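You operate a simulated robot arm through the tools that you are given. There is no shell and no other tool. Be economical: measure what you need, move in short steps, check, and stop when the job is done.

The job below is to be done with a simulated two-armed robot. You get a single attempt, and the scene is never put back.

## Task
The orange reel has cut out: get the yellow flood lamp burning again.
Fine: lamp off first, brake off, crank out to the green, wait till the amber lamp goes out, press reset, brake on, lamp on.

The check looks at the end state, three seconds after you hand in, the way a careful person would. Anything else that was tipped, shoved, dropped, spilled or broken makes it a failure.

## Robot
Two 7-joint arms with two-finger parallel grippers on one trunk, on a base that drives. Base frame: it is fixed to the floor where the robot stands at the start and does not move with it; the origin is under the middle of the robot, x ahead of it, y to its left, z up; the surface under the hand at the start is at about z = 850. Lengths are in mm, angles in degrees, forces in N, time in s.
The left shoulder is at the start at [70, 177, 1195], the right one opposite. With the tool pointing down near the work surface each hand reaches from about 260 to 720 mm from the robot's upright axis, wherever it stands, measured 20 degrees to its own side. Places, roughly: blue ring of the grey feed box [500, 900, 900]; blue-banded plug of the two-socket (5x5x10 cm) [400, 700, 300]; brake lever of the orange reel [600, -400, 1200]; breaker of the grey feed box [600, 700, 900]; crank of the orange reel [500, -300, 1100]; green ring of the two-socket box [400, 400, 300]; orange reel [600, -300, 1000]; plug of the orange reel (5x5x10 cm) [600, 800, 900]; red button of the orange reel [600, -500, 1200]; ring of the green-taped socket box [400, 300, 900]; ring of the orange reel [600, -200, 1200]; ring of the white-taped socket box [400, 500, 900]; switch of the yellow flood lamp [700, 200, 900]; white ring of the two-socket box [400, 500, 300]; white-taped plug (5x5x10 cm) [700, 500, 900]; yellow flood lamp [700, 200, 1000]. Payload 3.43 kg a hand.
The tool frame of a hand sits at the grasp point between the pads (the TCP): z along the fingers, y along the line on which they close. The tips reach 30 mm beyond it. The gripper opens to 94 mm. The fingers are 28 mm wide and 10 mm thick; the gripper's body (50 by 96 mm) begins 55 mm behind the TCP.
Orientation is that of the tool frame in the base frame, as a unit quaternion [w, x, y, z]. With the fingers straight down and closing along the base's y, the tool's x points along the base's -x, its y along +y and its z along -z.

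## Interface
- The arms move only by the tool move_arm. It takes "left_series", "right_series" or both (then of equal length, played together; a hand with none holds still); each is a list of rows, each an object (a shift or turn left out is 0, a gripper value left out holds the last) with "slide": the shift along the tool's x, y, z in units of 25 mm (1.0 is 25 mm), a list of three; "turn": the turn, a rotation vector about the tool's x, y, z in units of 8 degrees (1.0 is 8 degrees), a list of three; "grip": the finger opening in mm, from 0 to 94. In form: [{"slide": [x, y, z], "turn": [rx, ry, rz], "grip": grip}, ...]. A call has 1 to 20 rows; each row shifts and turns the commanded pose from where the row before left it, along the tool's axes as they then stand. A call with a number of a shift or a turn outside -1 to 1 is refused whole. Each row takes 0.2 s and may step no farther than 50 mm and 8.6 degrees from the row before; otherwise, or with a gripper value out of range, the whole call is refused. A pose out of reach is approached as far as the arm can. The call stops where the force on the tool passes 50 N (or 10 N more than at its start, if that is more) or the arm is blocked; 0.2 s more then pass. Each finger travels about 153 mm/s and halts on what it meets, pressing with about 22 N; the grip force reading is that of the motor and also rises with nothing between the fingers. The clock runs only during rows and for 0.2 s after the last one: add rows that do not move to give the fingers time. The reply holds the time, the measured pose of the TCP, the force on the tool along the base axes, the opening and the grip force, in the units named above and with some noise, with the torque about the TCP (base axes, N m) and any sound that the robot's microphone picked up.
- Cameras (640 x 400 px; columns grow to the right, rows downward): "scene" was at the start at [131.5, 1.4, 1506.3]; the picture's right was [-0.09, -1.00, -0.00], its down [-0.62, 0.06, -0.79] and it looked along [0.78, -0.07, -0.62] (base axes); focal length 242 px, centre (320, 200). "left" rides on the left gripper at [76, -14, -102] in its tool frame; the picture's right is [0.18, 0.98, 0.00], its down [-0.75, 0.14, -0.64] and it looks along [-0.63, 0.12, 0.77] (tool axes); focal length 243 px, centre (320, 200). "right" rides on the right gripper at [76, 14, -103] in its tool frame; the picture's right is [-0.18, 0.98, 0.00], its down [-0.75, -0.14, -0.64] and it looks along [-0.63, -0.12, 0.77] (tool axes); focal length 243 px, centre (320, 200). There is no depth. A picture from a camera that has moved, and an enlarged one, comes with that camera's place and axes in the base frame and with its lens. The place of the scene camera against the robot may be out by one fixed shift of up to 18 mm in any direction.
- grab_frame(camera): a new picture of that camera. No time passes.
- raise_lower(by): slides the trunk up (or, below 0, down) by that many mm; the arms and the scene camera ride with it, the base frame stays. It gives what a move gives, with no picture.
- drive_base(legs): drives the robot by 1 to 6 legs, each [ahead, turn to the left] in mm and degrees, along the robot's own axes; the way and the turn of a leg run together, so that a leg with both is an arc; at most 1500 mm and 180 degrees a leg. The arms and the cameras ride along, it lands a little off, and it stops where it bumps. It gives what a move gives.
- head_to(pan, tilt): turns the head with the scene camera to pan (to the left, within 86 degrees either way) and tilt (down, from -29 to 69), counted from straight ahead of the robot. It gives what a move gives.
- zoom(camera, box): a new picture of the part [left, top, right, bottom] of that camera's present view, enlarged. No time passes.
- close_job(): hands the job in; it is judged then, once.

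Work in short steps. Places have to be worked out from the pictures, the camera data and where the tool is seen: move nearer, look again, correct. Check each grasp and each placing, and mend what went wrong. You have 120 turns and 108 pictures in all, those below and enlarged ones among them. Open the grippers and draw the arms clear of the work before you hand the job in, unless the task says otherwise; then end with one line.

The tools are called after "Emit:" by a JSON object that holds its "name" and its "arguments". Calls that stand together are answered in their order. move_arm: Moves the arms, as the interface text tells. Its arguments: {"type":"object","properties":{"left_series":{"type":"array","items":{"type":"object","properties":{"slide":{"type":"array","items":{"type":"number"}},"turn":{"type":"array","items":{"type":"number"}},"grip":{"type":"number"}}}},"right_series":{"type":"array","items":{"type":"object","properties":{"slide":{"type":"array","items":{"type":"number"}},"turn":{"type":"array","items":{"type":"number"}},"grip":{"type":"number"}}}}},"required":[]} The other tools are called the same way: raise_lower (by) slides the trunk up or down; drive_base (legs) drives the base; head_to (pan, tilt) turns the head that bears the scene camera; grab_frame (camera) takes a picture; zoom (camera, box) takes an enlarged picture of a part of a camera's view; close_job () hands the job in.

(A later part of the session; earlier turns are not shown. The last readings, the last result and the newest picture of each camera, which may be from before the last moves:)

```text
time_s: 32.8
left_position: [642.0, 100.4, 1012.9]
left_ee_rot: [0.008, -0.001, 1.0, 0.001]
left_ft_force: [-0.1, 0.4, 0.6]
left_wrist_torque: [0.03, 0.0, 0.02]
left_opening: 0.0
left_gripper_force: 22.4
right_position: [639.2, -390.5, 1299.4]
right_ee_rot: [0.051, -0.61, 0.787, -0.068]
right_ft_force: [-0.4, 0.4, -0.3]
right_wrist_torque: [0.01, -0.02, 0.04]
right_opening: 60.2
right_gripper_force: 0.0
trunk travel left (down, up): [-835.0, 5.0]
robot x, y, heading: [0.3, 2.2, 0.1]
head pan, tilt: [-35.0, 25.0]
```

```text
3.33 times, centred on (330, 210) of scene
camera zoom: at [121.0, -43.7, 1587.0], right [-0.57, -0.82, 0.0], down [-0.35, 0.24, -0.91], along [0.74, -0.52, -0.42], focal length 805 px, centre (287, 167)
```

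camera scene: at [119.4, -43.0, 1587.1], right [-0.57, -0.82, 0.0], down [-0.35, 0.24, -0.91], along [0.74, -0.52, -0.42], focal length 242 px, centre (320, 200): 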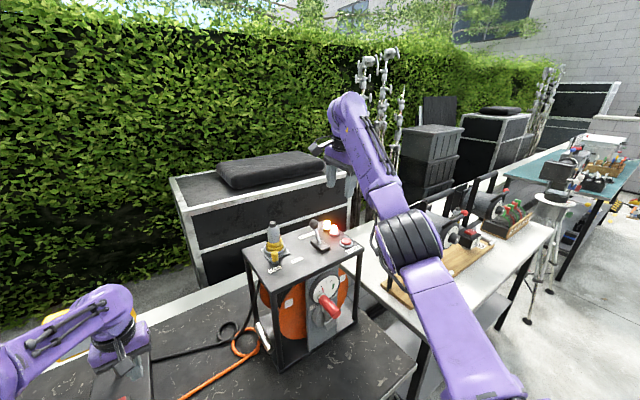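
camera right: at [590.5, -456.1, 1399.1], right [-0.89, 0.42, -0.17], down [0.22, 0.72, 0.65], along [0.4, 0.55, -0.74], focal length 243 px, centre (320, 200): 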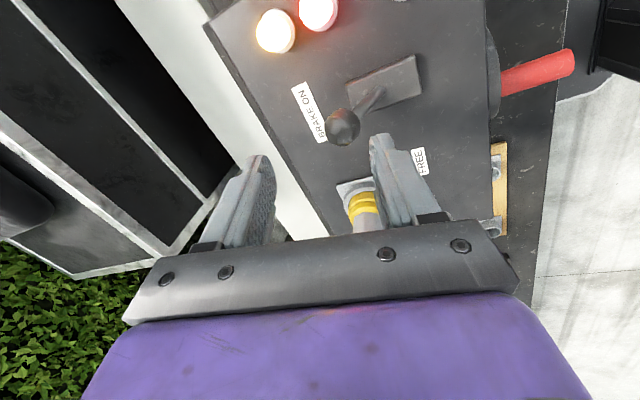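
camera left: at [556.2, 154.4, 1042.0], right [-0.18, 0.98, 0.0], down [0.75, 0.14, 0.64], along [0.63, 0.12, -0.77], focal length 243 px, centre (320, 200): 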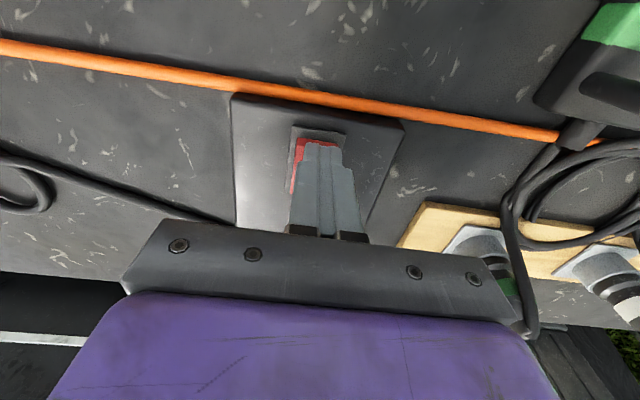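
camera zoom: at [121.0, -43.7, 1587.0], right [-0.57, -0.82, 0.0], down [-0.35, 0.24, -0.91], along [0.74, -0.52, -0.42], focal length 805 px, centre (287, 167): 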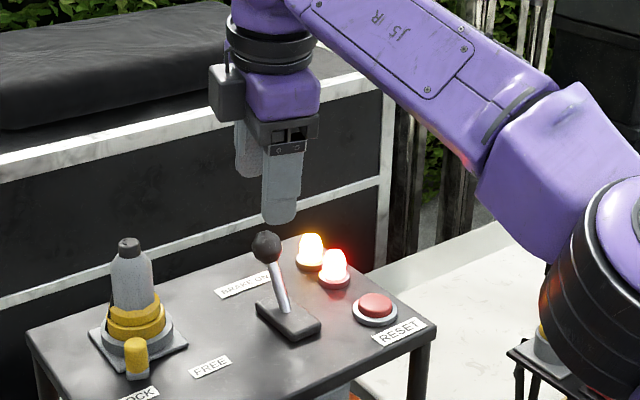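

The knob is between the fingers fore-and-aft at [636,-389,1227]. I descend to z≈1233, checking force.

Emit:
{"name": "move_arm", "arguments": {"right_series": [{"slide": [-0.015, 0.145, 0.645]}, {"slide": [-0.015, 0.145, 0.645]}, {"slide": [-0.015, 0.145, 0.645]}, {"slide": [-0.015, 0.145, 0.645]}, {"grip": 20}, {}, {}]}}

Emit:
{"name": "grab_frame", "arguments": {"camera": "right"}}

Emit:
{"name": "zoom", "arguments": {"camera": "scene", "box": [250, 150, 410, 270]}}

```text
time_s: 34.4
left_position: [637.6, 101.6, 1016.6]
left_ee_rot: [0.011, -0.001, 1.0, 0.0]
left_ft_force: [-0.8, -0.2, 0.4]
left_wrist_torque: [0.0, 0.0, -0.01]
left_opening: 0.2
left_gripper_force: 21.4
right_position: [630.1, -386.6, 1240.2]
right_ee_rot: [0.053, -0.61, 0.788, -0.07]
right_ft_force: [-19.4, -2.0, 15.2]
right_wrist_torque: [0.06, 1.77, -0.17]
right_opening: 30.3
right_gripper_force: 45.0
trunk travel left (down, up): [-835.0, 5.0]
robot x, y, heading: [2.3, -3.1, 0.3]
head pan, tilt: [-35.0, 25.0]
```

```text
72 pictures are left
camera right: at [580.3, -451.9, 1338.5], right [-0.89, 0.42, -0.17], down [0.21, 0.72, 0.65], along [0.4, 0.55, -0.74], focal length 243 px, centre (320, 200)
```

right: 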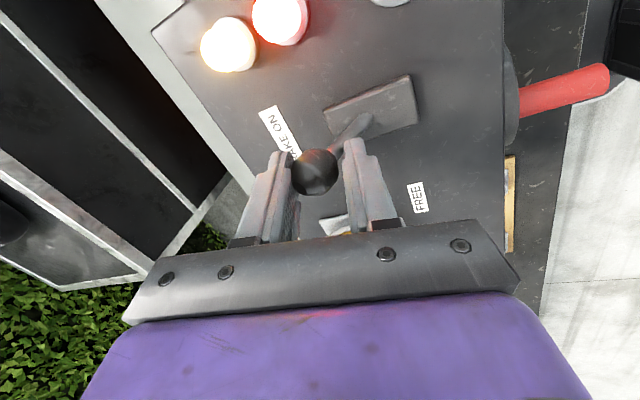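

```text
3.33 times, centred on (330, 210) of scene
camera zoom: at [111.5, -42.3, 1588.0], right [-0.57, -0.82, 0.0], down [-0.34, 0.24, -0.91], along [0.74, -0.52, -0.42], focal length 805 px, centre (287, 167)
```

zoom: 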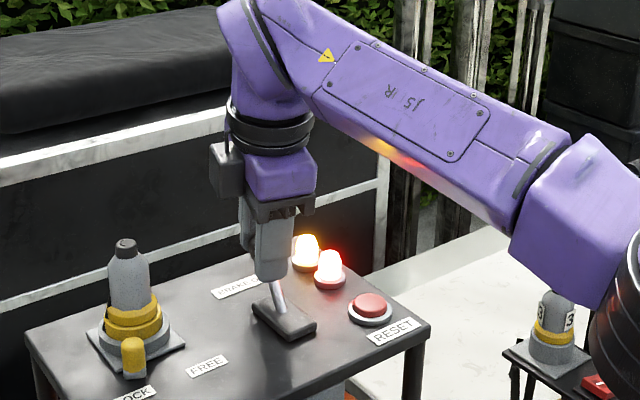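

The knob is clamped fore-and-aft (30 mm opening). I pull it towards the robot along its arc.

Emit:
{"name": "move_arm", "arguments": {"right_series": [{"slide": [0.137, 0.52, -0.17]}, {"slide": [0.137, 0.53, -0.13]}, {"slide": [0.137, 0.54, -0.05]}, {"slide": [0.137, 0.55, 0]}, {}]}}

Emit:
{"name": "grab_frame", "arguments": {"camera": "right"}}

Emit:
{"name": "zoom", "arguments": {"camera": "scene", "box": [250, 150, 410, 270]}}

```text
time_s: 35.6
left_position: [643.1, 101.3, 1011.8]
left_ee_rot: [0.009, -0.001, 1.0, 0.0]
left_ft_force: [-0.1, 1.0, -0.3]
left_wrist_torque: [0.02, 0.05, -0.01]
left_opening: 0.0
left_gripper_force: 22.2
right_position: [581.0, -386.6, 1233.8]
right_ee_rot: [0.049, -0.611, 0.787, -0.067]
right_ft_force: [0.0, 2.8, -2.0]
right_wrist_torque: [-0.14, 0.03, 0.12]
right_opening: 24.8
right_gripper_force: 45.0
trunk travel left (down, up): [-835.0, 5.0]
robot x, y, heading: [-3.6, -2.0, -0.2]
head pan, tilt: [-35.0, 25.0]
```

```text
70 pictures are left
camera right: at [532.7, -451.6, 1332.2], right [-0.89, 0.42, -0.16], down [0.22, 0.73, 0.65], along [0.39, 0.55, -0.74], focal length 243 px, centre (320, 200)
```

right: 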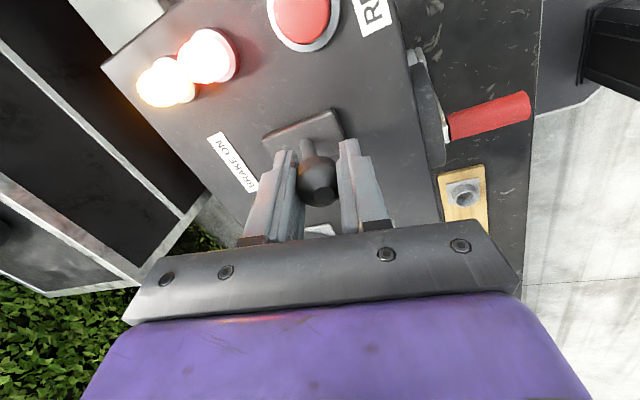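

```text
3.33 times, centred on (330, 210) of scene
camera zoom: at [121.3, -42.8, 1586.7], right [-0.57, -0.82, 0.0], down [-0.35, 0.24, -0.91], along [0.74, -0.52, -0.42], focal length 805 px, centre (287, 167)
```

zoom: 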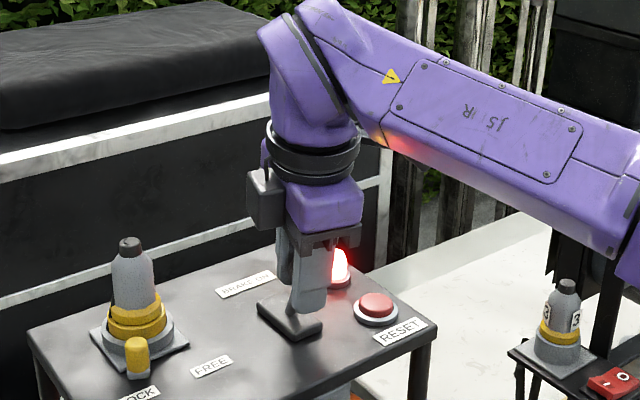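

The lever followed. I pull another 20 mm slightly downwards to find the end stop.

Emit:
{"name": "move_arm", "arguments": {"right_series": [{"slide": [0.08, 0.31, 0.02]}, {"slide": [0.08, 0.31, 0.06]}, {"slide": [0.04, 0.16, 0.04]}]}}

```text
time_s: 36.4
left_position: [649.6, 101.1, 1007.5]
left_ee_rot: [0.004, 0.001, 1.0, -0.001]
left_ft_force: [-0.4, -1.0, 0.0]
left_wrist_torque: [0.0, -0.02, 0.0]
left_opening: 0.0
left_gripper_force: 21.7
right_position: [572.1, -386.2, 1228.7]
right_ee_rot: [0.051, -0.612, 0.786, -0.073]
right_ft_force: [39.7, 0.0, 21.5]
right_wrist_torque: [0.35, -2.46, 0.36]
right_opening: 26.5
right_gripper_force: 44.7
trunk travel left (down, up): [-835.0, 5.0]
robot x, y, heading: [3.9, 2.3, 0.3]
head pan, tilt: [-35.0, 25.0]
```

The end stop is reached (40 N). I open and rise clear, then check the lever stays free.

Emit:
{"name": "move_arm", "arguments": {"right_series": [{"slide": [-0.08, -0.3, 0], "grip": 60}, {}, {"slide": [0, 0, -0.9]}, {"slide": [0, 0, -0.9]}, {"slide": [0, 0, -0.9]}, {"slide": [0, 0, -0.9]}]}}

Emit:
{"name": "zoom", "arguments": {"camera": "scene", "box": [250, 150, 410, 270]}}

Emit:
{"name": "zoom", "arguments": {"camera": "scene", "box": [280, 250, 380, 350]}}

```text
time_s: 37.8
left_position: [642.6, 100.0, 1012.4]
left_ee_rot: [0.009, -0.001, 1.0, 0.001]
left_ft_force: [0.6, -0.7, -1.4]
left_wrist_torque: [-0.03, -0.01, 0.02]
left_opening: 0.0
left_gripper_force: 21.3
right_position: [554.0, -381.9, 1319.0]
right_ee_rot: [0.051, -0.61, 0.788, -0.069]
right_ft_force: [-0.8, 0.5, 0.8]
right_wrist_torque: [0.01, 0.02, -0.02]
right_opening: 59.9
right_gripper_force: 0.1
trunk travel left (down, up): [-835.0, 5.0]
robot x, y, heading: [4.3, -1.5, 0.2]
head pan, tilt: [-35.0, 25.0]
```

```text
3.33 times, centred on (330, 210) of scene
camera zoom: at [120.2, -42.7, 1587.1], right [-0.57, -0.82, 0.0], down [-0.35, 0.24, -0.91], along [0.74, -0.52, -0.42], focal length 805 px, centre (287, 167)
```

zoom: 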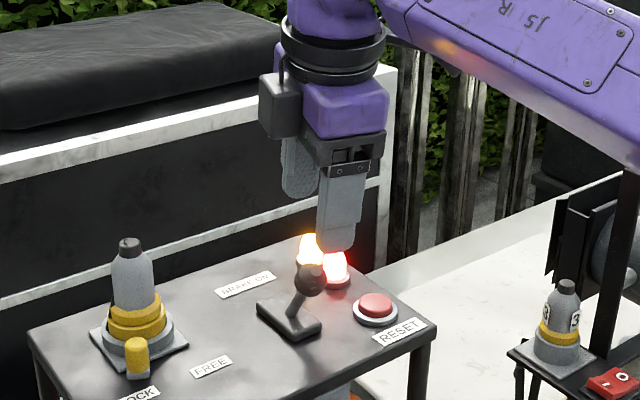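

```text
4.00 times, centred on (330, 300) of scene
camera zoom: at [120.2, -42.7, 1587.1], right [-0.57, -0.82, 0.0], down [-0.35, 0.24, -0.91], along [0.74, -0.52, -0.42], focal length 966 px, centre (280, -200)
```

zoom: 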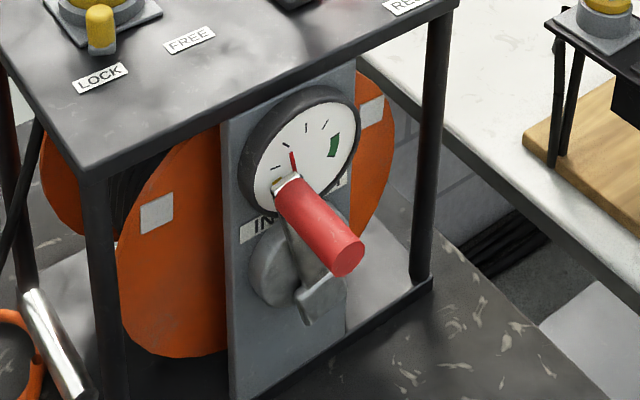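

The brake is free: lever leans to the robot now. The crank handle is estimated at x 412–485, y≈-300, z≈1112 with its axis near [y -328, z 990], so I need working room: I drive back 200 mm, and lower the trunk 120 mm after raising nothing else in the way.

Emit:
{"name": "drive_base", "arguments": {"legs": [[-200, 0]]}}

Emit:
{"name": "grab_frame", "arguments": {"camera": "scene"}}

```text
time_s: 39.4
left_position: [439.0, 97.9, 1009.5]
left_ee_rot: [0.007, 0.001, 1.0, 0.0]
left_ft_force: [0.1, 0.0, -0.1]
left_wrist_torque: [0.01, 0.01, -0.02]
left_opening: 0.0
left_gripper_force: 22.3
right_position: [350.3, -386.1, 1316.9]
right_ee_rot: [0.049, -0.608, 0.789, -0.068]
right_ft_force: [0.8, 0.0, -0.2]
right_wrist_torque: [0.01, 0.01, -0.02]
right_opening: 60.0
right_gripper_force: 0.0
trunk travel left (down, up): [-835.0, 5.0]
robot x, y, heading: [-205.5, 1.8, -0.3]
head pan, tilt: [-35.0, 25.0]
```

```text
66 pictures are left
camera scene: at [-80.6, -43.9, 1586.6], right [-0.58, -0.82, 0.0], down [-0.35, 0.24, -0.91], along [0.74, -0.52, -0.42], focal length 242 px, centre (320, 200)
```

scene: 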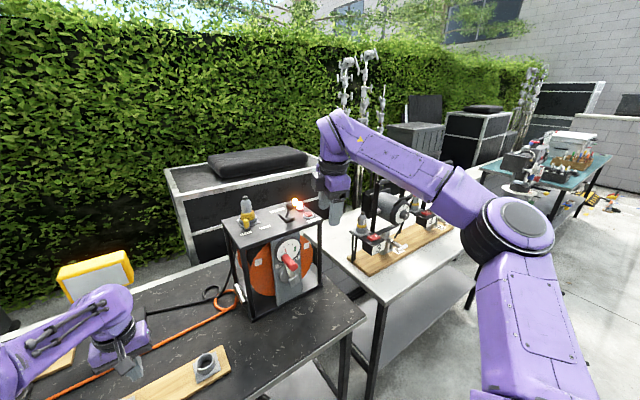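

There is room now. I roll the hand back to roll 0 and tilt it 45° forward for the crank, with the camera then looking at it.

Emit:
{"name": "move_arm", "arguments": {"right_series": [{"turn": [0, 0, 0.95]}, {"turn": [0, 0, 0.95]}, {"turn": [0, 0, 0.95]}, {"turn": [0, 0, 0.95]}, {"turn": [0, 0, 0.95]}, {"turn": [0, 0, 0.95]}, {"turn": [0, 0, 0.95]}, {"turn": [0, 0, 0.95]}, {"turn": [0, 0, 0.95]}, {"turn": [0, 0, 0.95]}, {"slide": [0, 0, 1]}, {"slide": [0, 0, 1]}, {"slide": [0, 0, 1]}, {"slide": [0, 0, 1]}, {"slide": [0, 0, 1]}, {}]}}

Emit:
{"name": "grab_frame", "arguments": {"camera": "right"}}

```text
time_s: 42.8
left_position: [437.8, 97.6, 1011.6]
left_ee_rot: [0.007, 0.002, 1.0, 0.001]
left_ft_force: [-0.4, -0.4, 0.2]
left_wrist_torque: [0.01, -0.06, 0.01]
left_opening: 0.2
left_gripper_force: 22.1
right_position: [367.0, -388.3, 1193.7]
right_ee_rot: [0.081, 0.006, 0.996, -0.024]
right_ft_force: [-0.7, 0.0, 0.4]
right_wrist_torque: [0.03, 0.02, 0.0]
right_opening: 59.9
right_gripper_force: 0.1
trunk travel left (down, up): [-835.0, 5.0]
robot x, y, heading: [-207.4, 1.6, -0.2]
head pan, tilt: [-35.0, 25.0]
```

```text
65 pictures are left
camera right: at [276.6, -368.2, 1280.8], right [0.2, 0.98, -0.01], down [0.64, -0.12, 0.76], along [0.74, -0.16, -0.65], focal length 243 px, centre (320, 200)
```

right: 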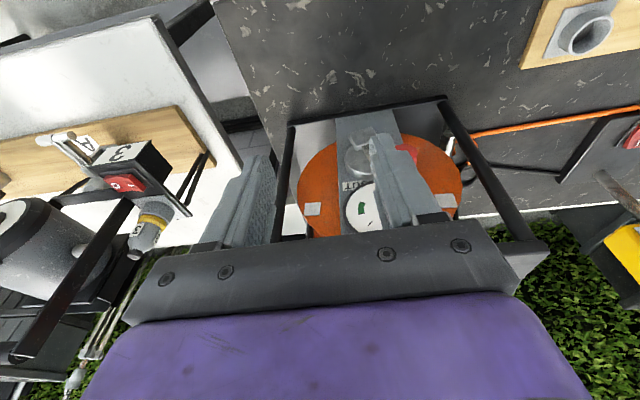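

I tilt the right hand forward 45° and shift it to face the crank from further back, while raising the left hand 150 mm before lowering the trunk.

Emit:
{"name": "move_arm", "arguments": {"right_series": [{"turn": [0, -0.9, 0]}, {"turn": [0, -0.9, 0]}, {"turn": [0, -0.9, 0]}, {"turn": [0, -0.9, 0]}, {"turn": [0, -0.9, 0]}, {}], "left_series": [{"slide": [0, 0, -1]}, {"slide": [0, 0, -1]}, {"slide": [0, 0, -1]}, {"slide": [0, 0, -1]}, {"slide": [0, 0, -1]}, {"slide": [0, 0, -1]}]}}

Emit:
{"name": "raise_lower", "arguments": {"by": -120}}

Emit:
{"name": "grab_frame", "arguments": {"camera": "right"}}

Emit:
{"name": "grab_frame", "arguments": {"camera": "scene"}}

```text
time_s: 44.2
left_position: [435.3, 98.4, 1162.7]
left_ee_rot: [0.008, 0.003, 1.0, 0.0]
left_ft_force: [0.2, -0.8, 0.1]
left_wrist_torque: [-0.01, -0.01, 0.04]
left_opening: 0.0
left_gripper_force: 22.3
right_position: [409.7, -408.0, 1228.6]
right_ee_rot: [0.381, -0.006, 0.924, -0.026]
right_ft_force: [0.5, 0.0, -0.5]
right_wrist_torque: [0.02, 0.01, 0.03]
right_opening: 59.9
right_gripper_force: 0.0
right hand out of reach, approached as far as the arm can: row 4, 5
trunk travel left (down, up): [-835.0, 5.0]
robot x, y, heading: [-204.7, -0.3, -0.1]
head pan, tilt: [-35.0, 25.0]
```

```text
time_s: 45.7
left_position: [435.0, 96.4, 1043.0]
left_ee_rot: [0.008, 0.002, 1.0, 0.001]
left_ft_force: [0.6, 0.9, -0.6]
left_wrist_torque: [-0.02, 0.0, 0.01]
left_opening: 0.2
left_gripper_force: 22.2
right_position: [410.5, -407.8, 1107.4]
right_ee_rot: [0.38, -0.006, 0.925, -0.025]
right_ft_force: [-0.2, -0.1, -0.9]
right_wrist_torque: [-0.01, 0.0, -0.01]
right_opening: 60.2
right_gripper_force: 0.0
trunk travel left (down, up): [-715.0, 125.0]
robot x, y, heading: [-203.1, -4.1, -0.2]
head pan, tilt: [-35.0, 25.0]
```

```text
64 pictures are left
camera right: at [284.1, -391.1, 1125.8], right [0.14, 0.99, 0.08], down [0.08, -0.09, 0.99], along [0.99, -0.13, -0.1], focal length 243 px, centre (320, 200)
```

right: 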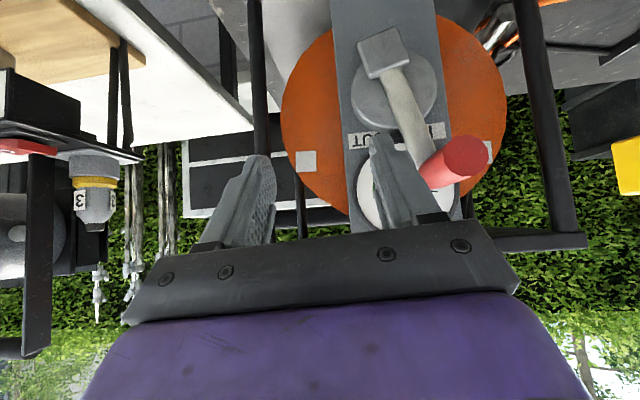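

```text
63 pictures are left
camera scene: at [-84.7, -43.6, 1467.1], right [-0.58, -0.82, 0.0], down [-0.34, 0.24, -0.91], along [0.74, -0.52, -0.42], focal length 242 px, centre (320, 200)
```

scene: 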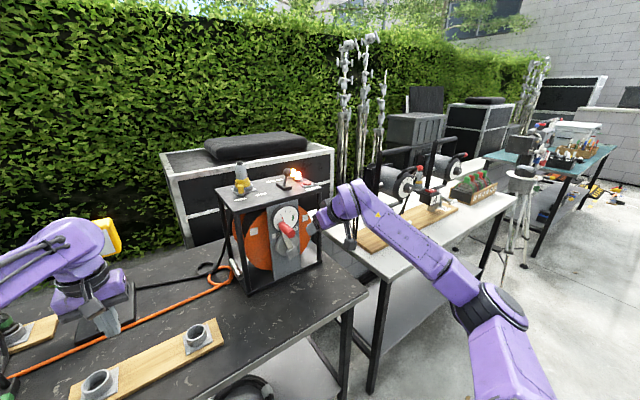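

The right camera sees the crank head-on (inverted). I zoom the scene camera on it to triangulate handle and hub accurately.

Emit:
{"name": "zoom", "arguments": {"camera": "scene", "box": [220, 180, 340, 300]}}

Emit:
{"name": "zoom", "arguments": {"camera": "right", "box": [300, 0, 520, 230]}}

```text
3.33 times, centred on (280, 240) of scene
camera zoom: at [-84.7, -43.6, 1467.1], right [-0.58, -0.82, 0.0], down [-0.34, 0.24, -0.91], along [0.74, -0.52, -0.42], focal length 805 px, centre (453, 67)
```

zoom: 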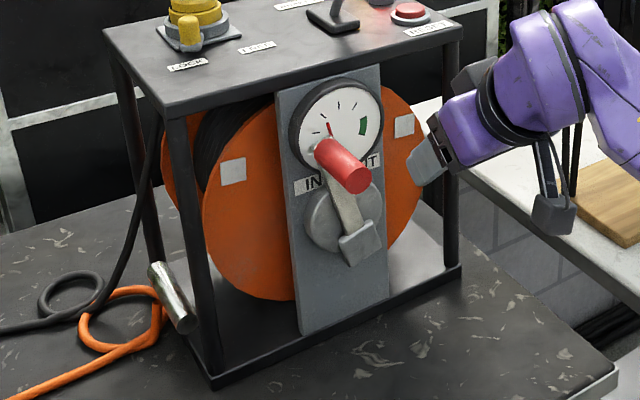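

```text
1.74 times, centred on (410, 115) of right
camera zoom: at [284.1, -391.1, 1125.8], right [0.14, 0.99, 0.08], down [0.08, -0.09, 0.99], along [0.99, -0.13, -0.1], focal length 422 px, centre (164, 348)
```

zoom: 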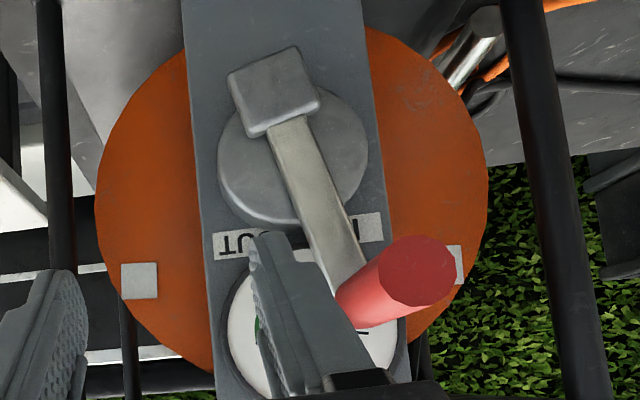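

Triangulated: handle axis at y≈-316, z≈1085 from x 456 to 518; crank axis at [530,-339,992], radius ≈96. "OUT" is to the right, so clockwise as seen by the robot. I move to a pregrasp in line with the handle.

Emit:
{"name": "move_arm", "arguments": {"right_series": [{"slide": [0, 0, -1]}, {"slide": [-0.35, 0.93, 0]}, {"slide": [-0.35, 0.93, 0]}, {"slide": [-0.35, 0.93, 0]}, {"slide": [-0.35, 0.93, 0]}, {}]}}

Emit:
{"name": "grab_frame", "arguments": {"camera": "right"}}

```text
time_s: 47.1
left_position: [434.1, 96.1, 1042.9]
left_ee_rot: [0.009, 0.002, 1.0, -0.001]
left_ft_force: [0.7, 0.0, 1.4]
left_wrist_torque: [-0.02, 0.0, -0.01]
left_opening: 0.0
left_gripper_force: 21.5
right_position: [416.2, -312.5, 1145.9]
right_ee_rot: [0.38, -0.006, 0.925, -0.025]
right_ft_force: [-0.7, 0.1, -0.2]
right_wrist_torque: [-0.02, -0.02, 0.03]
right_opening: 60.0
right_gripper_force: 0.2
trunk travel left (down, up): [-715.0, 125.0]
robot x, y, heading: [-203.1, 0.8, -0.4]
head pan, tilt: [-35.0, 25.0]
```

```text
60 pictures are left
camera right: at [290.4, -295.5, 1164.2], right [0.14, 0.99, 0.08], down [0.08, -0.09, 0.99], along [0.99, -0.13, -0.1], focal length 243 px, centre (320, 200)
```

right: 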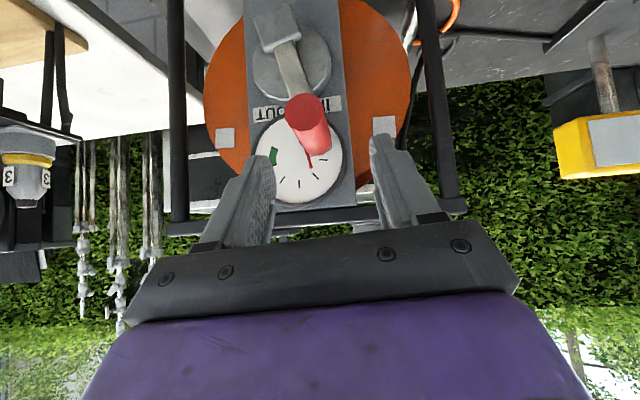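

The handle is centred; I slide in along the tool axis and close on it.

Emit:
{"name": "move_arm", "arguments": {"right_series": [{"slide": [0, -0.04, 0.7]}, {"slide": [0, -0.04, 0.7]}, {"slide": [0, -0.04, 0.7]}, {"slide": [0, 0, 0.65]}, {"grip": 20}, {}, {}]}}

Emit:
{"name": "grab_frame", "arguments": {"camera": "right"}}

Emit:
{"name": "zoom", "arguments": {"camera": "scene", "box": [220, 180, 340, 300]}}

```text
time_s: 48.7
left_position: [435.8, 97.7, 1041.0]
left_ee_rot: [0.008, 0.002, 1.0, 0.0]
left_ft_force: [0.6, 0.1, 0.6]
left_wrist_torque: [0.02, -0.03, -0.02]
left_opening: 0.0
left_gripper_force: 21.9
right_position: [467.9, -320.0, 1095.1]
right_ee_rot: [0.379, -0.006, 0.925, -0.026]
right_ft_force: [1.3, -1.5, -2.4]
right_wrist_torque: [-0.03, -0.27, -0.01]
right_opening: 30.2
right_gripper_force: 44.7
trunk travel left (down, up): [-715.0, 125.0]
robot x, y, heading: [-203.7, 1.2, -0.4]
head pan, tilt: [-35.0, 25.0]
```

```text
59 pictures are left
camera right: at [342.8, -303.1, 1113.1], right [0.14, 0.99, 0.08], down [0.08, -0.09, 0.99], along [0.99, -0.13, -0.1], focal length 243 px, centre (320, 200)
```

right: 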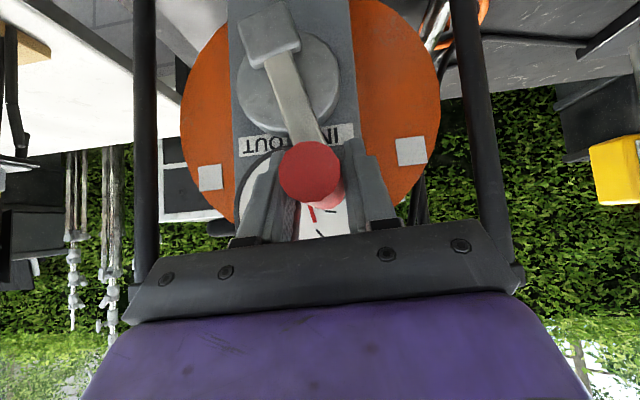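

```text
3.33 times, centred on (280, 240) of scene
camera zoom: at [-83.7, -44.1, 1466.9], right [-0.58, -0.82, 0.0], down [-0.35, 0.24, -0.91], along [0.74, -0.52, -0.42], focal length 805 px, centre (453, 67)
```

zoom: 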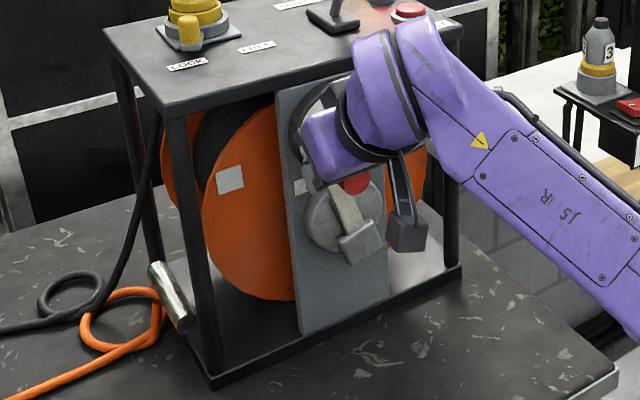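

Gripped firmly (30 mm handle). I turn clockwise 60° along the computed arc.

Emit:
{"name": "move_arm", "arguments": {"right_series": [{"slide": [-0.026, -1.0, -0.015]}, {"slide": [0.159, -0.979, 0.172]}, {"slide": [0.331, -0.882, 0.345]}, {"slide": [0.481, -0.727, 0.496]}, {}]}}

Emit:
{"name": "grab_frame", "arguments": {"camera": "right"}}

```text
time_s: 49.9
left_position: [435.7, 97.6, 1042.6]
left_ee_rot: [0.008, 0.003, 1.0, 0.0]
left_ft_force: [-0.9, 0.6, 0.0]
left_wrist_torque: [0.0, -0.01, 0.02]
left_opening: 0.2
left_gripper_force: 22.3
right_position: [467.0, -413.5, 1065.5]
right_ee_rot: [0.378, -0.006, 0.925, -0.027]
right_ft_force: [-10.1, 0.1, -3.3]
right_wrist_torque: [-0.36, 0.85, -0.01]
right_opening: 29.8
right_gripper_force: 45.3
trunk travel left (down, up): [-715.0, 125.0]
robot x, y, heading: [-206.3, -1.4, -0.2]
head pan, tilt: [-35.0, 25.0]
```

```text
57 pictures are left
camera right: at [340.8, -395.9, 1084.0], right [0.14, 0.99, 0.08], down [0.09, -0.09, 0.99], along [0.99, -0.13, -0.1], focal length 243 px, centre (320, 200)
```

right: 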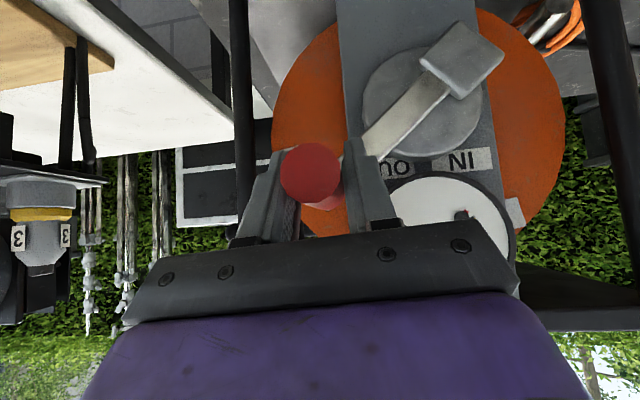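

The crank follows. I continue round to 123°.

Emit:
{"name": "move_arm", "arguments": {"right_series": [{"slide": [0.596, -0.526, 0.61]}, {"slide": [0.674, -0.288, 0.685]}, {"slide": [0.706, -0.029, 0.714]}, {"slide": [0.689, 0.234, 0.695]}, {"slide": [0.623, 0.478, 0.625]}, {}]}}

Emit:
{"name": "grab_frame", "arguments": {"camera": "right"}}

Emit:
{"name": "grab_frame", "arguments": {"camera": "scene"}}

```text
time_s: 51.3
left_position: [430.9, 101.6, 1045.7]
left_ee_rot: [0.012, 0.002, 1.0, -0.001]
left_ft_force: [0.3, -1.0, 0.5]
left_wrist_torque: [-0.01, -0.01, 0.01]
left_opening: 0.0
left_gripper_force: 22.2
right_position: [476.2, -426.3, 959.3]
right_ee_rot: [0.38, -0.009, 0.925, -0.026]
right_ft_force: [-28.8, 12.4, 5.6]
right_wrist_torque: [-0.1, -0.04, 0.17]
right_opening: 30.4
right_gripper_force: 45.1
right hand out of reach, approached as far as the arm can: row 4, 5
trunk travel left (down, up): [-715.0, 125.0]
robot x, y, heading: [-206.4, -0.4, -0.2]
head pan, tilt: [-35.0, 25.0]
```

```text
56 pictures are left
camera right: at [350.0, -409.1, 977.7], right [0.13, 0.99, 0.08], down [0.08, -0.09, 0.99], along [0.99, -0.13, -0.09], focal length 243 px, centre (320, 200)
```

right: 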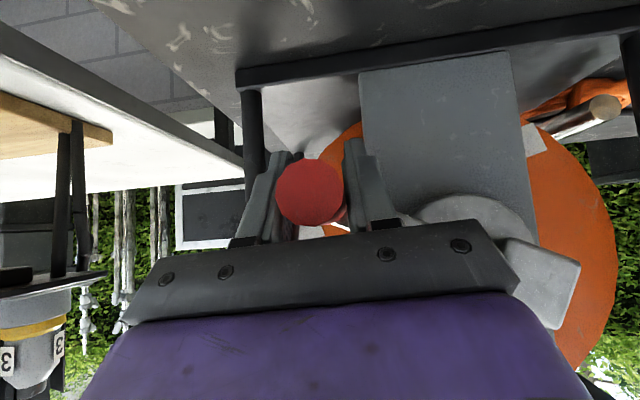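

```text
55 pictures are left
camera scene: at [-93.0, -39.3, 1467.9], right [-0.58, -0.82, 0.0], down [-0.34, 0.24, -0.91], along [0.74, -0.53, -0.42], focal length 242 px, centre (320, 200)
```

scene: 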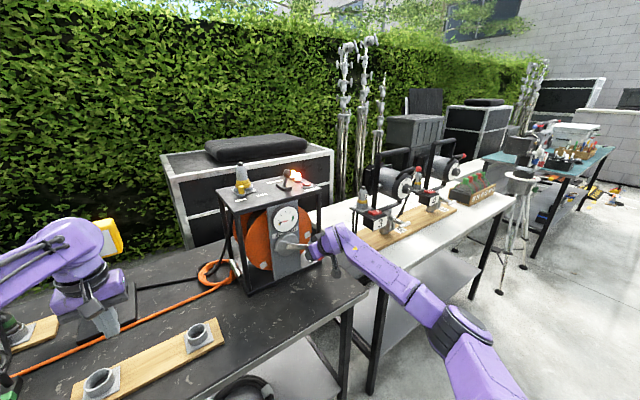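

The arm's reach limits here. Let me look at the gauge before deciding.

Emit:
{"name": "zoom", "arguments": {"camera": "scene", "box": [230, 190, 340, 290]}}

```text
4.00 times, centred on (285, 240) of scene
camera zoom: at [-93.0, -39.3, 1467.9], right [-0.58, -0.82, 0.0], down [-0.34, 0.24, -0.91], along [0.74, -0.53, -0.42], focal length 966 px, centre (460, 40)
```

zoom: 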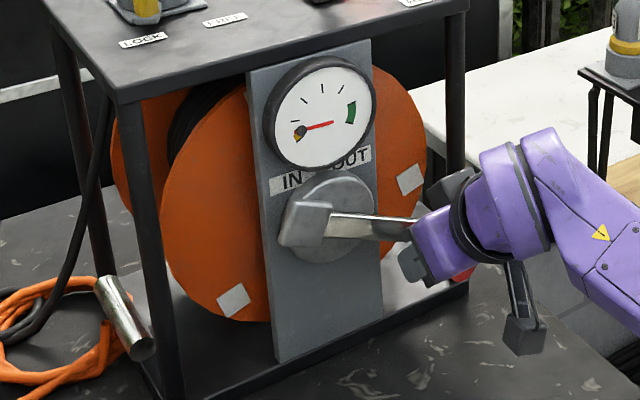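

The needle has swung far towards the green. I zoom in tightly.

Emit:
{"name": "zoom", "arguments": {"camera": "scene", "box": [290, 200, 330, 235]}}

Emit:
{"name": "zoom", "arguments": {"camera": "scene", "box": [270, 200, 305, 235]}}

```text
11.43 times, centred on (310, 218) of scene
camera zoom: at [-93.0, -39.3, 1467.9], right [-0.58, -0.82, 0.0], down [-0.34, 0.24, -0.91], along [0.74, -0.53, -0.42], focal length 2761 px, centre (434, 0)
```

zoom: 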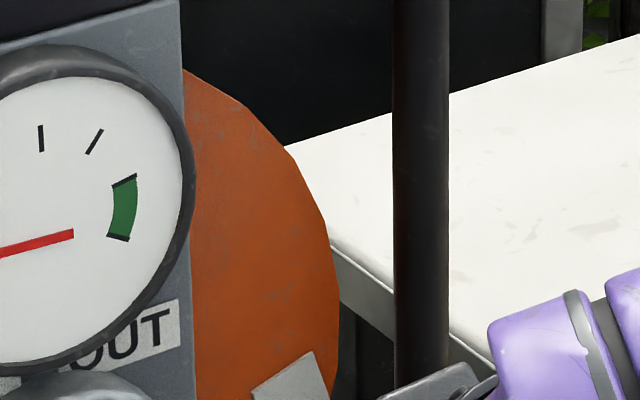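

```text
11.43 times, centred on (288, 218) of scene
camera zoom: at [-93.0, -39.3, 1467.9], right [-0.58, -0.82, 0.0], down [-0.34, 0.24, -0.91], along [0.74, -0.53, -0.42], focal length 2761 px, centre (691, 0)
```

zoom: 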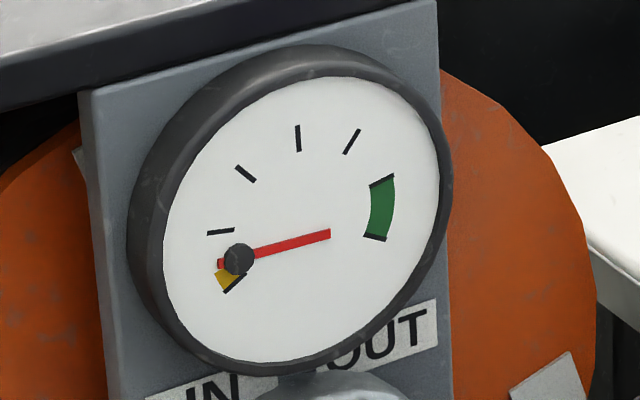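

The pointer's geometry is unclear from this angle. I release the handle, back off along the tool axis and look head-on with the right camera.

Emit:
{"name": "move_arm", "arguments": {"right_series": [{"grip": 60}, {}, {"slide": [0, 0, -1]}, {"slide": [0, 0, -1]}, {"slide": [0, 0, -1]}, {"slide": [-1, 0, -1]}, {"slide": [-1, 0, 0]}]}}

Emit:
{"name": "grab_frame", "arguments": {"camera": "right"}}

Emit:
{"name": "zoom", "arguments": {"camera": "scene", "box": [230, 190, 340, 290]}}

```text
time_s: 52.9
left_position: [436.3, 98.2, 1041.0]
left_ee_rot: [0.008, 0.001, 1.0, -0.001]
left_ft_force: [0.0, 0.0, 0.5]
left_wrist_torque: [0.01, -0.01, 0.02]
left_opening: 0.0
left_gripper_force: 22.0
right_position: [466.8, -436.5, 1073.6]
right_ee_rot: [0.379, -0.006, 0.925, -0.025]
right_ft_force: [-0.4, 0.2, -0.4]
right_wrist_torque: [-0.02, 0.0, 0.0]
right_opening: 59.9
right_gripper_force: 0.0
right hand out of reach, approached as far as the arm can: row 3, 4, 5
trunk travel left (down, up): [-715.0, 125.0]
robot x, y, heading: [-207.7, 2.3, -0.3]
head pan, tilt: [-35.0, 25.0]
```

```text
51 pictures are left
camera right: at [341.5, -419.8, 1091.6], right [0.14, 0.99, 0.08], down [0.09, -0.09, 0.99], along [0.99, -0.13, -0.1], focal length 243 px, centre (320, 200)
```

right: 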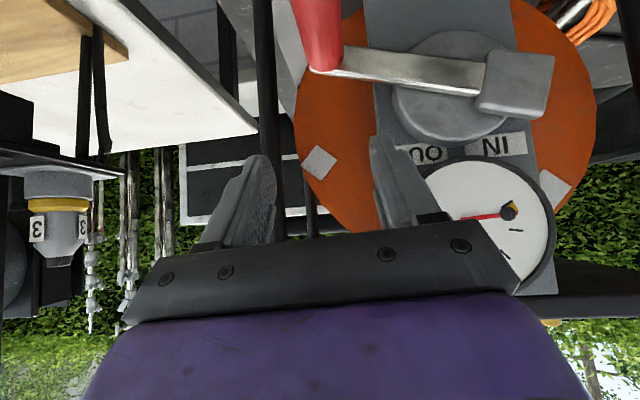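

```text
4.00 times, centred on (285, 240) of scene
camera zoom: at [-83.7, -42.6, 1467.0], right [-0.58, -0.82, 0.0], down [-0.35, 0.24, -0.91], along [0.74, -0.52, -0.42], focal length 966 px, centre (460, 40)
```

zoom: 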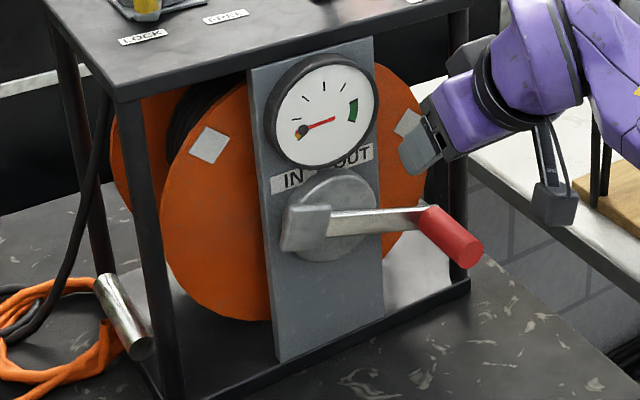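

The crank stays where I left it (~95–110°), and more cable has come off. I zoom on the dial from both cameras.

Emit:
{"name": "zoom", "arguments": {"camera": "right", "box": [400, 130, 570, 300]}}

Emit:
{"name": "zoom", "arguments": {"camera": "scene", "box": [295, 195, 327, 235]}}

Emit:
{"name": "zoom", "arguments": {"camera": "scene", "box": [290, 198, 330, 238]}}

```text
2.35 times, centred on (485, 215) of right
camera zoom: at [341.5, -419.8, 1091.6], right [0.14, 0.99, 0.08], down [0.09, -0.09, 0.99], along [0.99, -0.13, -0.1], focal length 571 px, centre (-68, 165)
```

zoom: 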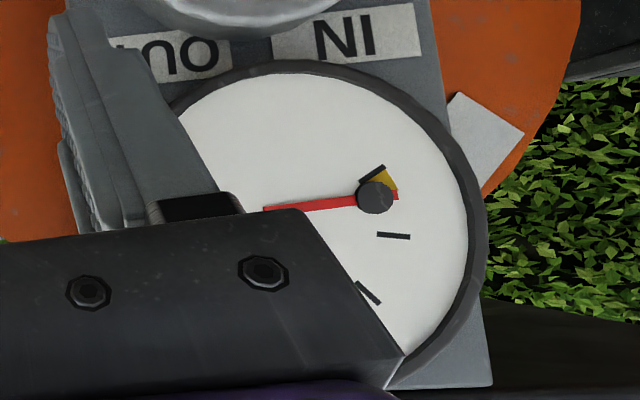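

```text
10.00 times, centred on (311, 215) of scene
camera zoom: at [-83.7, -42.6, 1467.0], right [-0.58, -0.82, 0.0], down [-0.35, 0.24, -0.91], along [0.74, -0.52, -0.42], focal length 2416 px, centre (410, 50)
```

zoom: 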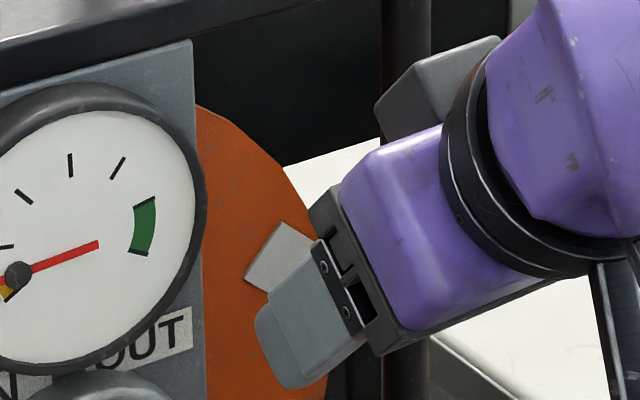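

```text
10.00 times, centred on (310, 218) of scene
camera zoom: at [-83.7, -42.6, 1467.0], right [-0.58, -0.82, 0.0], down [-0.35, 0.24, -0.91], along [0.74, -0.52, -0.42], focal length 2416 px, centre (420, 20)
```

zoom: 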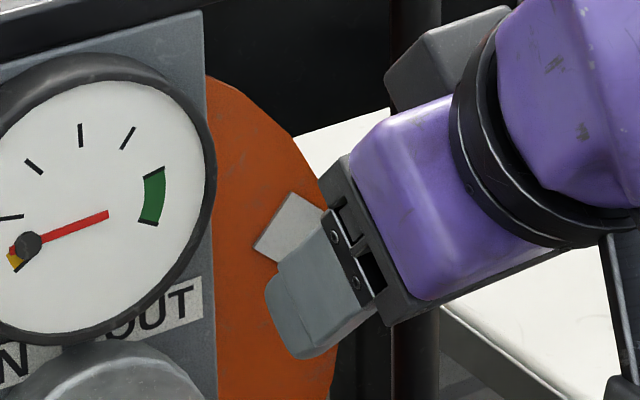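

Pivot is the dark knob at lower left; the needle now points straight into the middle of the green (the handle is not slipping back). I'll now wait for the amber lamp while backing the right hand away from the reel and steepening it for the button.

Emit:
{"name": "move_arm", "arguments": {"right_series": [{"slide": [0.71, 0, -0.7]}, {"slide": [0.71, 0, -0.7]}, {"slide": [0.71, 0, -0.7]}, {"turn": [0, 0.9, 0], "grip": 0}, {"turn": [0, 0.9, 0]}, {"turn": [0, 0.9, 0]}, {"turn": [0, 0.9, 0]}, {}, {}, {}]}}

Emit:
{"name": "raise_lower", "arguments": {"by": 120}}

Emit:
{"name": "zoom", "arguments": {"camera": "scene", "box": [210, 170, 350, 310]}}

```text
time_s: 55.1
left_position: [435.4, 97.0, 1041.5]
left_ee_rot: [0.008, 0.002, 1.0, 0.0]
left_ft_force: [-0.3, 0.5, -0.3]
left_wrist_torque: [-0.03, -0.03, -0.01]
left_opening: 0.0
left_gripper_force: 22.1
right_position: [405.7, -443.9, 1080.5]
right_ee_rot: [0.138, 0.0, 0.99, -0.026]
right_ft_force: [0.6, -0.5, 0.2]
right_wrist_torque: [0.02, -0.02, 0.01]
right_opening: 0.0
right_gripper_force: 22.1
right hand out of reach, approached as far as the arm can: row 3
trunk travel left (down, up): [-715.0, 125.0]
robot x, y, heading: [-203.0, 0.4, -0.4]
head pan, tilt: [-35.0, 25.0]
```

```text
time_s: 56.6
left_position: [435.7, 98.7, 1161.9]
left_ee_rot: [0.008, 0.001, 1.0, 0.001]
left_ft_force: [-0.1, -1.1, -0.3]
left_wrist_torque: [0.01, -0.03, 0.0]
left_opening: 0.0
left_gripper_force: 21.6
right_position: [404.8, -444.0, 1199.5]
right_ee_rot: [0.137, 0.0, 0.99, -0.026]
right_ft_force: [0.0, -0.1, 0.5]
right_wrist_torque: [0.04, -0.03, -0.01]
right_opening: 0.0
right_gripper_force: 22.2
trunk travel left (down, up): [-835.0, 5.0]
robot x, y, heading: [-201.4, 0.8, -0.2]
head pan, tilt: [-35.0, 25.0]
```

```text
2.86 times, centred on (280, 240) of scene
camera zoom: at [-84.2, -43.7, 1587.0], right [-0.58, -0.82, 0.0], down [-0.35, 0.24, -0.91], along [0.74, -0.52, -0.42], focal length 690 px, centre (434, 86)
```

zoom: 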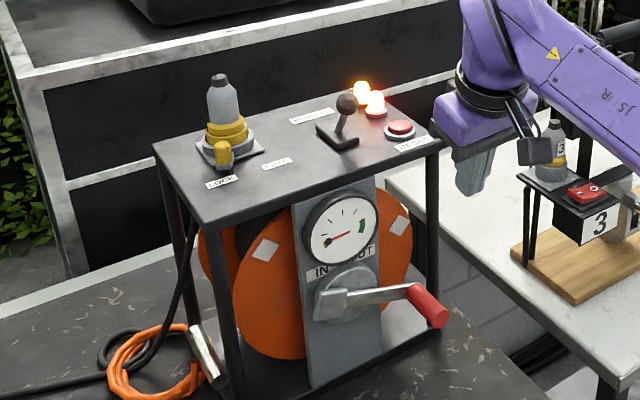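

Amber is still lit. I raise the right hand over the reel's top height and drive back to the table (190 mm ahead).

Emit:
{"name": "move_arm", "arguments": {"right_series": [{"slide": [-0.27, 0, -0.96]}, {"slide": [-0.27, 0, -0.96]}, {"slide": [-0.27, 0, -0.96]}, {"slide": [-0.27, 0, -0.96]}, {"slide": [-0.27, 0, -0.96]}]}}

Emit:
{"name": "drive_base", "arguments": {"legs": [[190, 0]]}}

Emit:
{"name": "grab_frame", "arguments": {"camera": "right"}}

Emit:
{"name": "grab_frame", "arguments": {"camera": "scene"}}

```text
time_s: 57.8
left_position: [435.8, 100.8, 1162.7]
left_ee_rot: [0.008, 0.002, 1.0, 0.001]
left_ft_force: [-0.8, 0.4, -0.6]
left_wrist_torque: [0.0, 0.04, 0.0]
left_opening: 0.1
left_gripper_force: 21.7
right_position: [403.6, -437.8, 1322.1]
right_ee_rot: [0.138, 0.001, 0.99, -0.027]
right_ft_force: [-0.2, 0.3, -0.3]
right_wrist_torque: [-0.01, -0.01, -0.01]
right_opening: 0.2
right_gripper_force: 21.8
trunk travel left (down, up): [-835.0, 5.0]
robot x, y, heading: [-207.3, -0.7, -0.3]
head pan, tilt: [-35.0, 25.0]
```

```text
time_s: 59.4
left_position: [624.0, 92.8, 1163.4]
left_ee_rot: [0.01, 0.006, 1.0, -0.001]
left_ft_force: [0.4, -0.2, -0.1]
left_wrist_torque: [0.01, 0.01, 0.02]
left_opening: 0.0
left_gripper_force: 22.2
right_position: [589.1, -444.0, 1324.0]
right_ee_rot: [0.139, 0.004, 0.99, -0.025]
right_ft_force: [-0.2, 0.2, -0.5]
right_wrist_torque: [-0.03, -0.03, 0.02]
right_opening: 0.1
right_gripper_force: 22.5
trunk travel left (down, up): [-835.0, 5.0]
robot x, y, heading: [-12.9, 1.2, -0.5]
head pan, tilt: [-35.0, 25.0]
```

```text
45 pictures are left
camera right: at [487.8, -424.2, 1399.9], right [0.19, 0.98, 0.0], down [0.55, -0.11, 0.83], along [0.82, -0.16, -0.56], focal length 243 px, centre (320, 200)
```

right: 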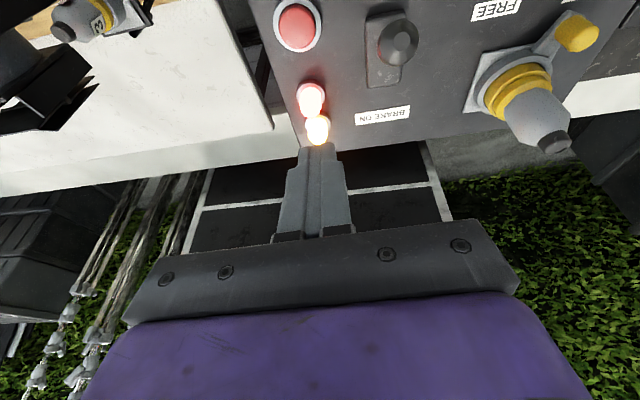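

```text
44 pictures are left
camera scene: at [101.8, -46.3, 1587.4], right [-0.58, -0.81, 0.0], down [-0.34, 0.25, -0.91], along [0.74, -0.53, -0.42], focal length 242 px, centre (320, 200)
```

scene: 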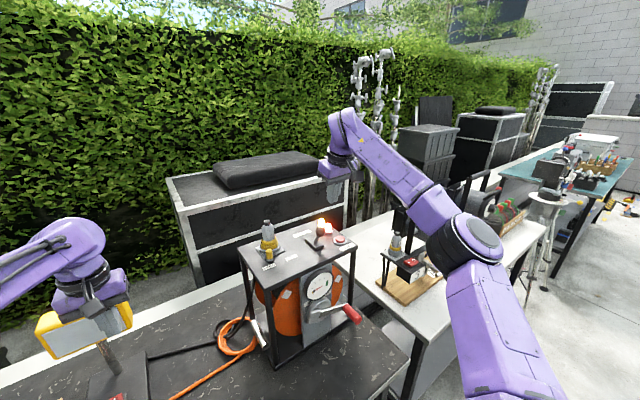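

Both lamps are still lit. I wait a few seconds and check the lamps and dial again.

Emit:
{"name": "move_arm", "arguments": {"right_series": [{}, {}, {}, {}, {}, {}, {}, {}, {}, {}, {}, {}, {}, {}, {}, {}, {}, {}, {}, {}]}}

Emit:
{"name": "move_arm", "arguments": {"right_series": [{}, {}, {}, {}, {}, {}, {}, {}, {}, {}, {}, {}, {}, {}, {}, {}, {}, {}, {}, {}]}}

Emit:
{"name": "zoom", "arguments": {"camera": "scene", "box": [280, 200, 380, 310]}}

```text
time_s: 63.6
left_position: [627.3, 91.9, 1162.4]
left_ee_rot: [0.007, 0.006, 1.0, 0.0]
left_ft_force: [-0.2, -0.1, -0.4]
left_wrist_torque: [-0.01, 0.05, 0.01]
left_opening: 0.0
left_gripper_force: 21.5
right_position: [591.8, -443.9, 1321.4]
right_ee_rot: [0.138, 0.003, 0.99, -0.026]
right_ft_force: [0.0, 0.1, -0.6]
right_wrist_torque: [0.01, 0.0, 0.02]
right_opening: 0.0
right_gripper_force: 22.1
trunk travel left (down, up): [-835.0, 5.0]
robot x, y, heading: [-11.3, 0.0, -0.8]
head pan, tilt: [-35.0, 25.0]
```

```text
time_s: 67.8
left_position: [626.4, 92.4, 1161.3]
left_ee_rot: [0.008, 0.005, 1.0, 0.001]
left_ft_force: [-0.4, 0.3, -0.6]
left_wrist_torque: [0.0, -0.02, 0.01]
left_opening: 0.1
left_gripper_force: 22.2
right_position: [592.5, -443.4, 1322.5]
right_ee_rot: [0.138, 0.004, 0.99, -0.026]
right_ft_force: [0.0, -0.2, 0.0]
right_wrist_torque: [-0.01, -0.02, 0.02]
right_opening: 0.0
right_gripper_force: 22.6
trunk travel left (down, up): [-835.0, 5.0]
robot x, y, heading: [-14.8, -1.8, -0.3]
head pan, tilt: [-35.0, 25.0]
```

```text
3.64 times, centred on (330, 255) of scene
camera zoom: at [106.1, -45.6, 1587.0], right [-0.58, -0.81, 0.0], down [-0.34, 0.25, -0.91], along [0.74, -0.53, -0.42], focal length 878 px, centre (284, 0)
```

zoom: 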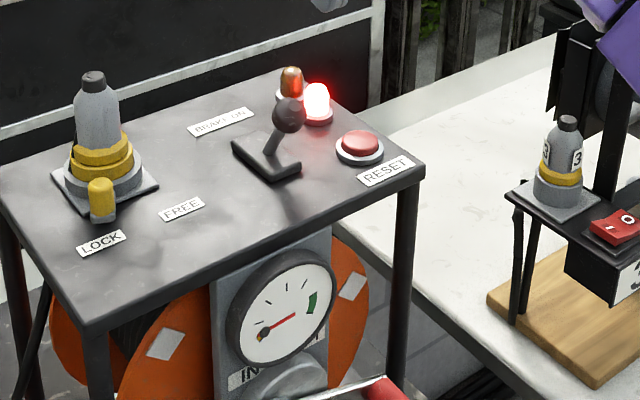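

The amber lamp is out. Now reset: I bring the closed fingertips above the red button at ≈[565,-457,1180].

Emit:
{"name": "move_arm", "arguments": {"right_series": [{"slide": [0.68, -0.21, 0.67]}, {"slide": [0.68, -0.21, 0.67]}, {"slide": [0.68, -0.21, 0.67]}, {}]}}

Emit:
{"name": "grab_frame", "arguments": {"camera": "right"}}

Emit:
{"name": "zoom", "arguments": {"camera": "scene", "box": [280, 180, 400, 280]}}

```text
time_s: 68.8
left_position: [626.9, 93.3, 1162.5]
left_ee_rot: [0.008, 0.005, 1.0, 0.0]
left_ft_force: [-0.1, 0.3, 0.6]
left_wrist_torque: [-0.02, 0.02, 0.02]
left_opening: 0.1
left_gripper_force: 22.1
right_position: [556.6, -462.2, 1260.9]
right_ee_rot: [0.138, 0.003, 0.99, -0.025]
right_ft_force: [0.6, 1.2, -0.2]
right_wrist_torque: [0.02, 0.0, 0.01]
right_opening: 0.2
right_gripper_force: 21.5
trunk travel left (down, up): [-835.0, 5.0]
robot x, y, heading: [-14.8, -1.8, -0.5]
head pan, tilt: [-35.0, 25.0]
```

```text
42 pictures are left
camera right: at [456.4, -442.7, 1338.4], right [0.19, 0.98, 0.0], down [0.55, -0.11, 0.83], along [0.81, -0.16, -0.56], focal length 243 px, centre (320, 200)
```

right: 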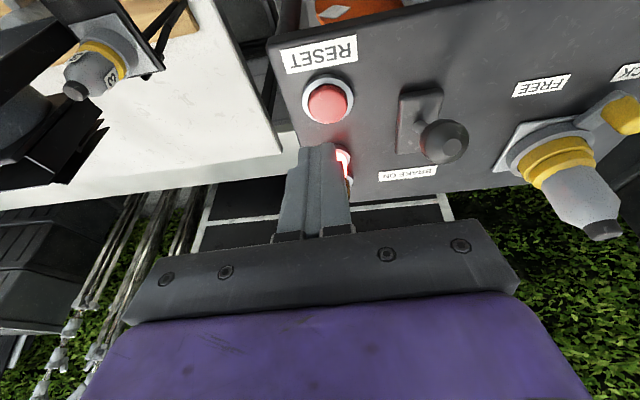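

```text
4.00 times, centred on (340, 230) of scene
camera zoom: at [106.3, -45.4, 1587.0], right [-0.58, -0.81, 0.0], down [-0.34, 0.25, -0.91], along [0.74, -0.53, -0.42], focal length 966 px, centre (240, 80)
```

zoom: 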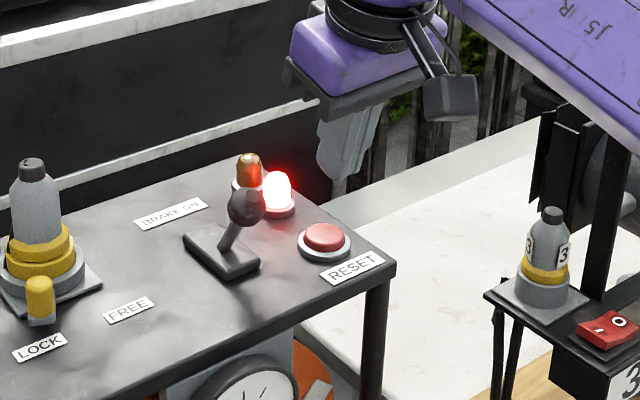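

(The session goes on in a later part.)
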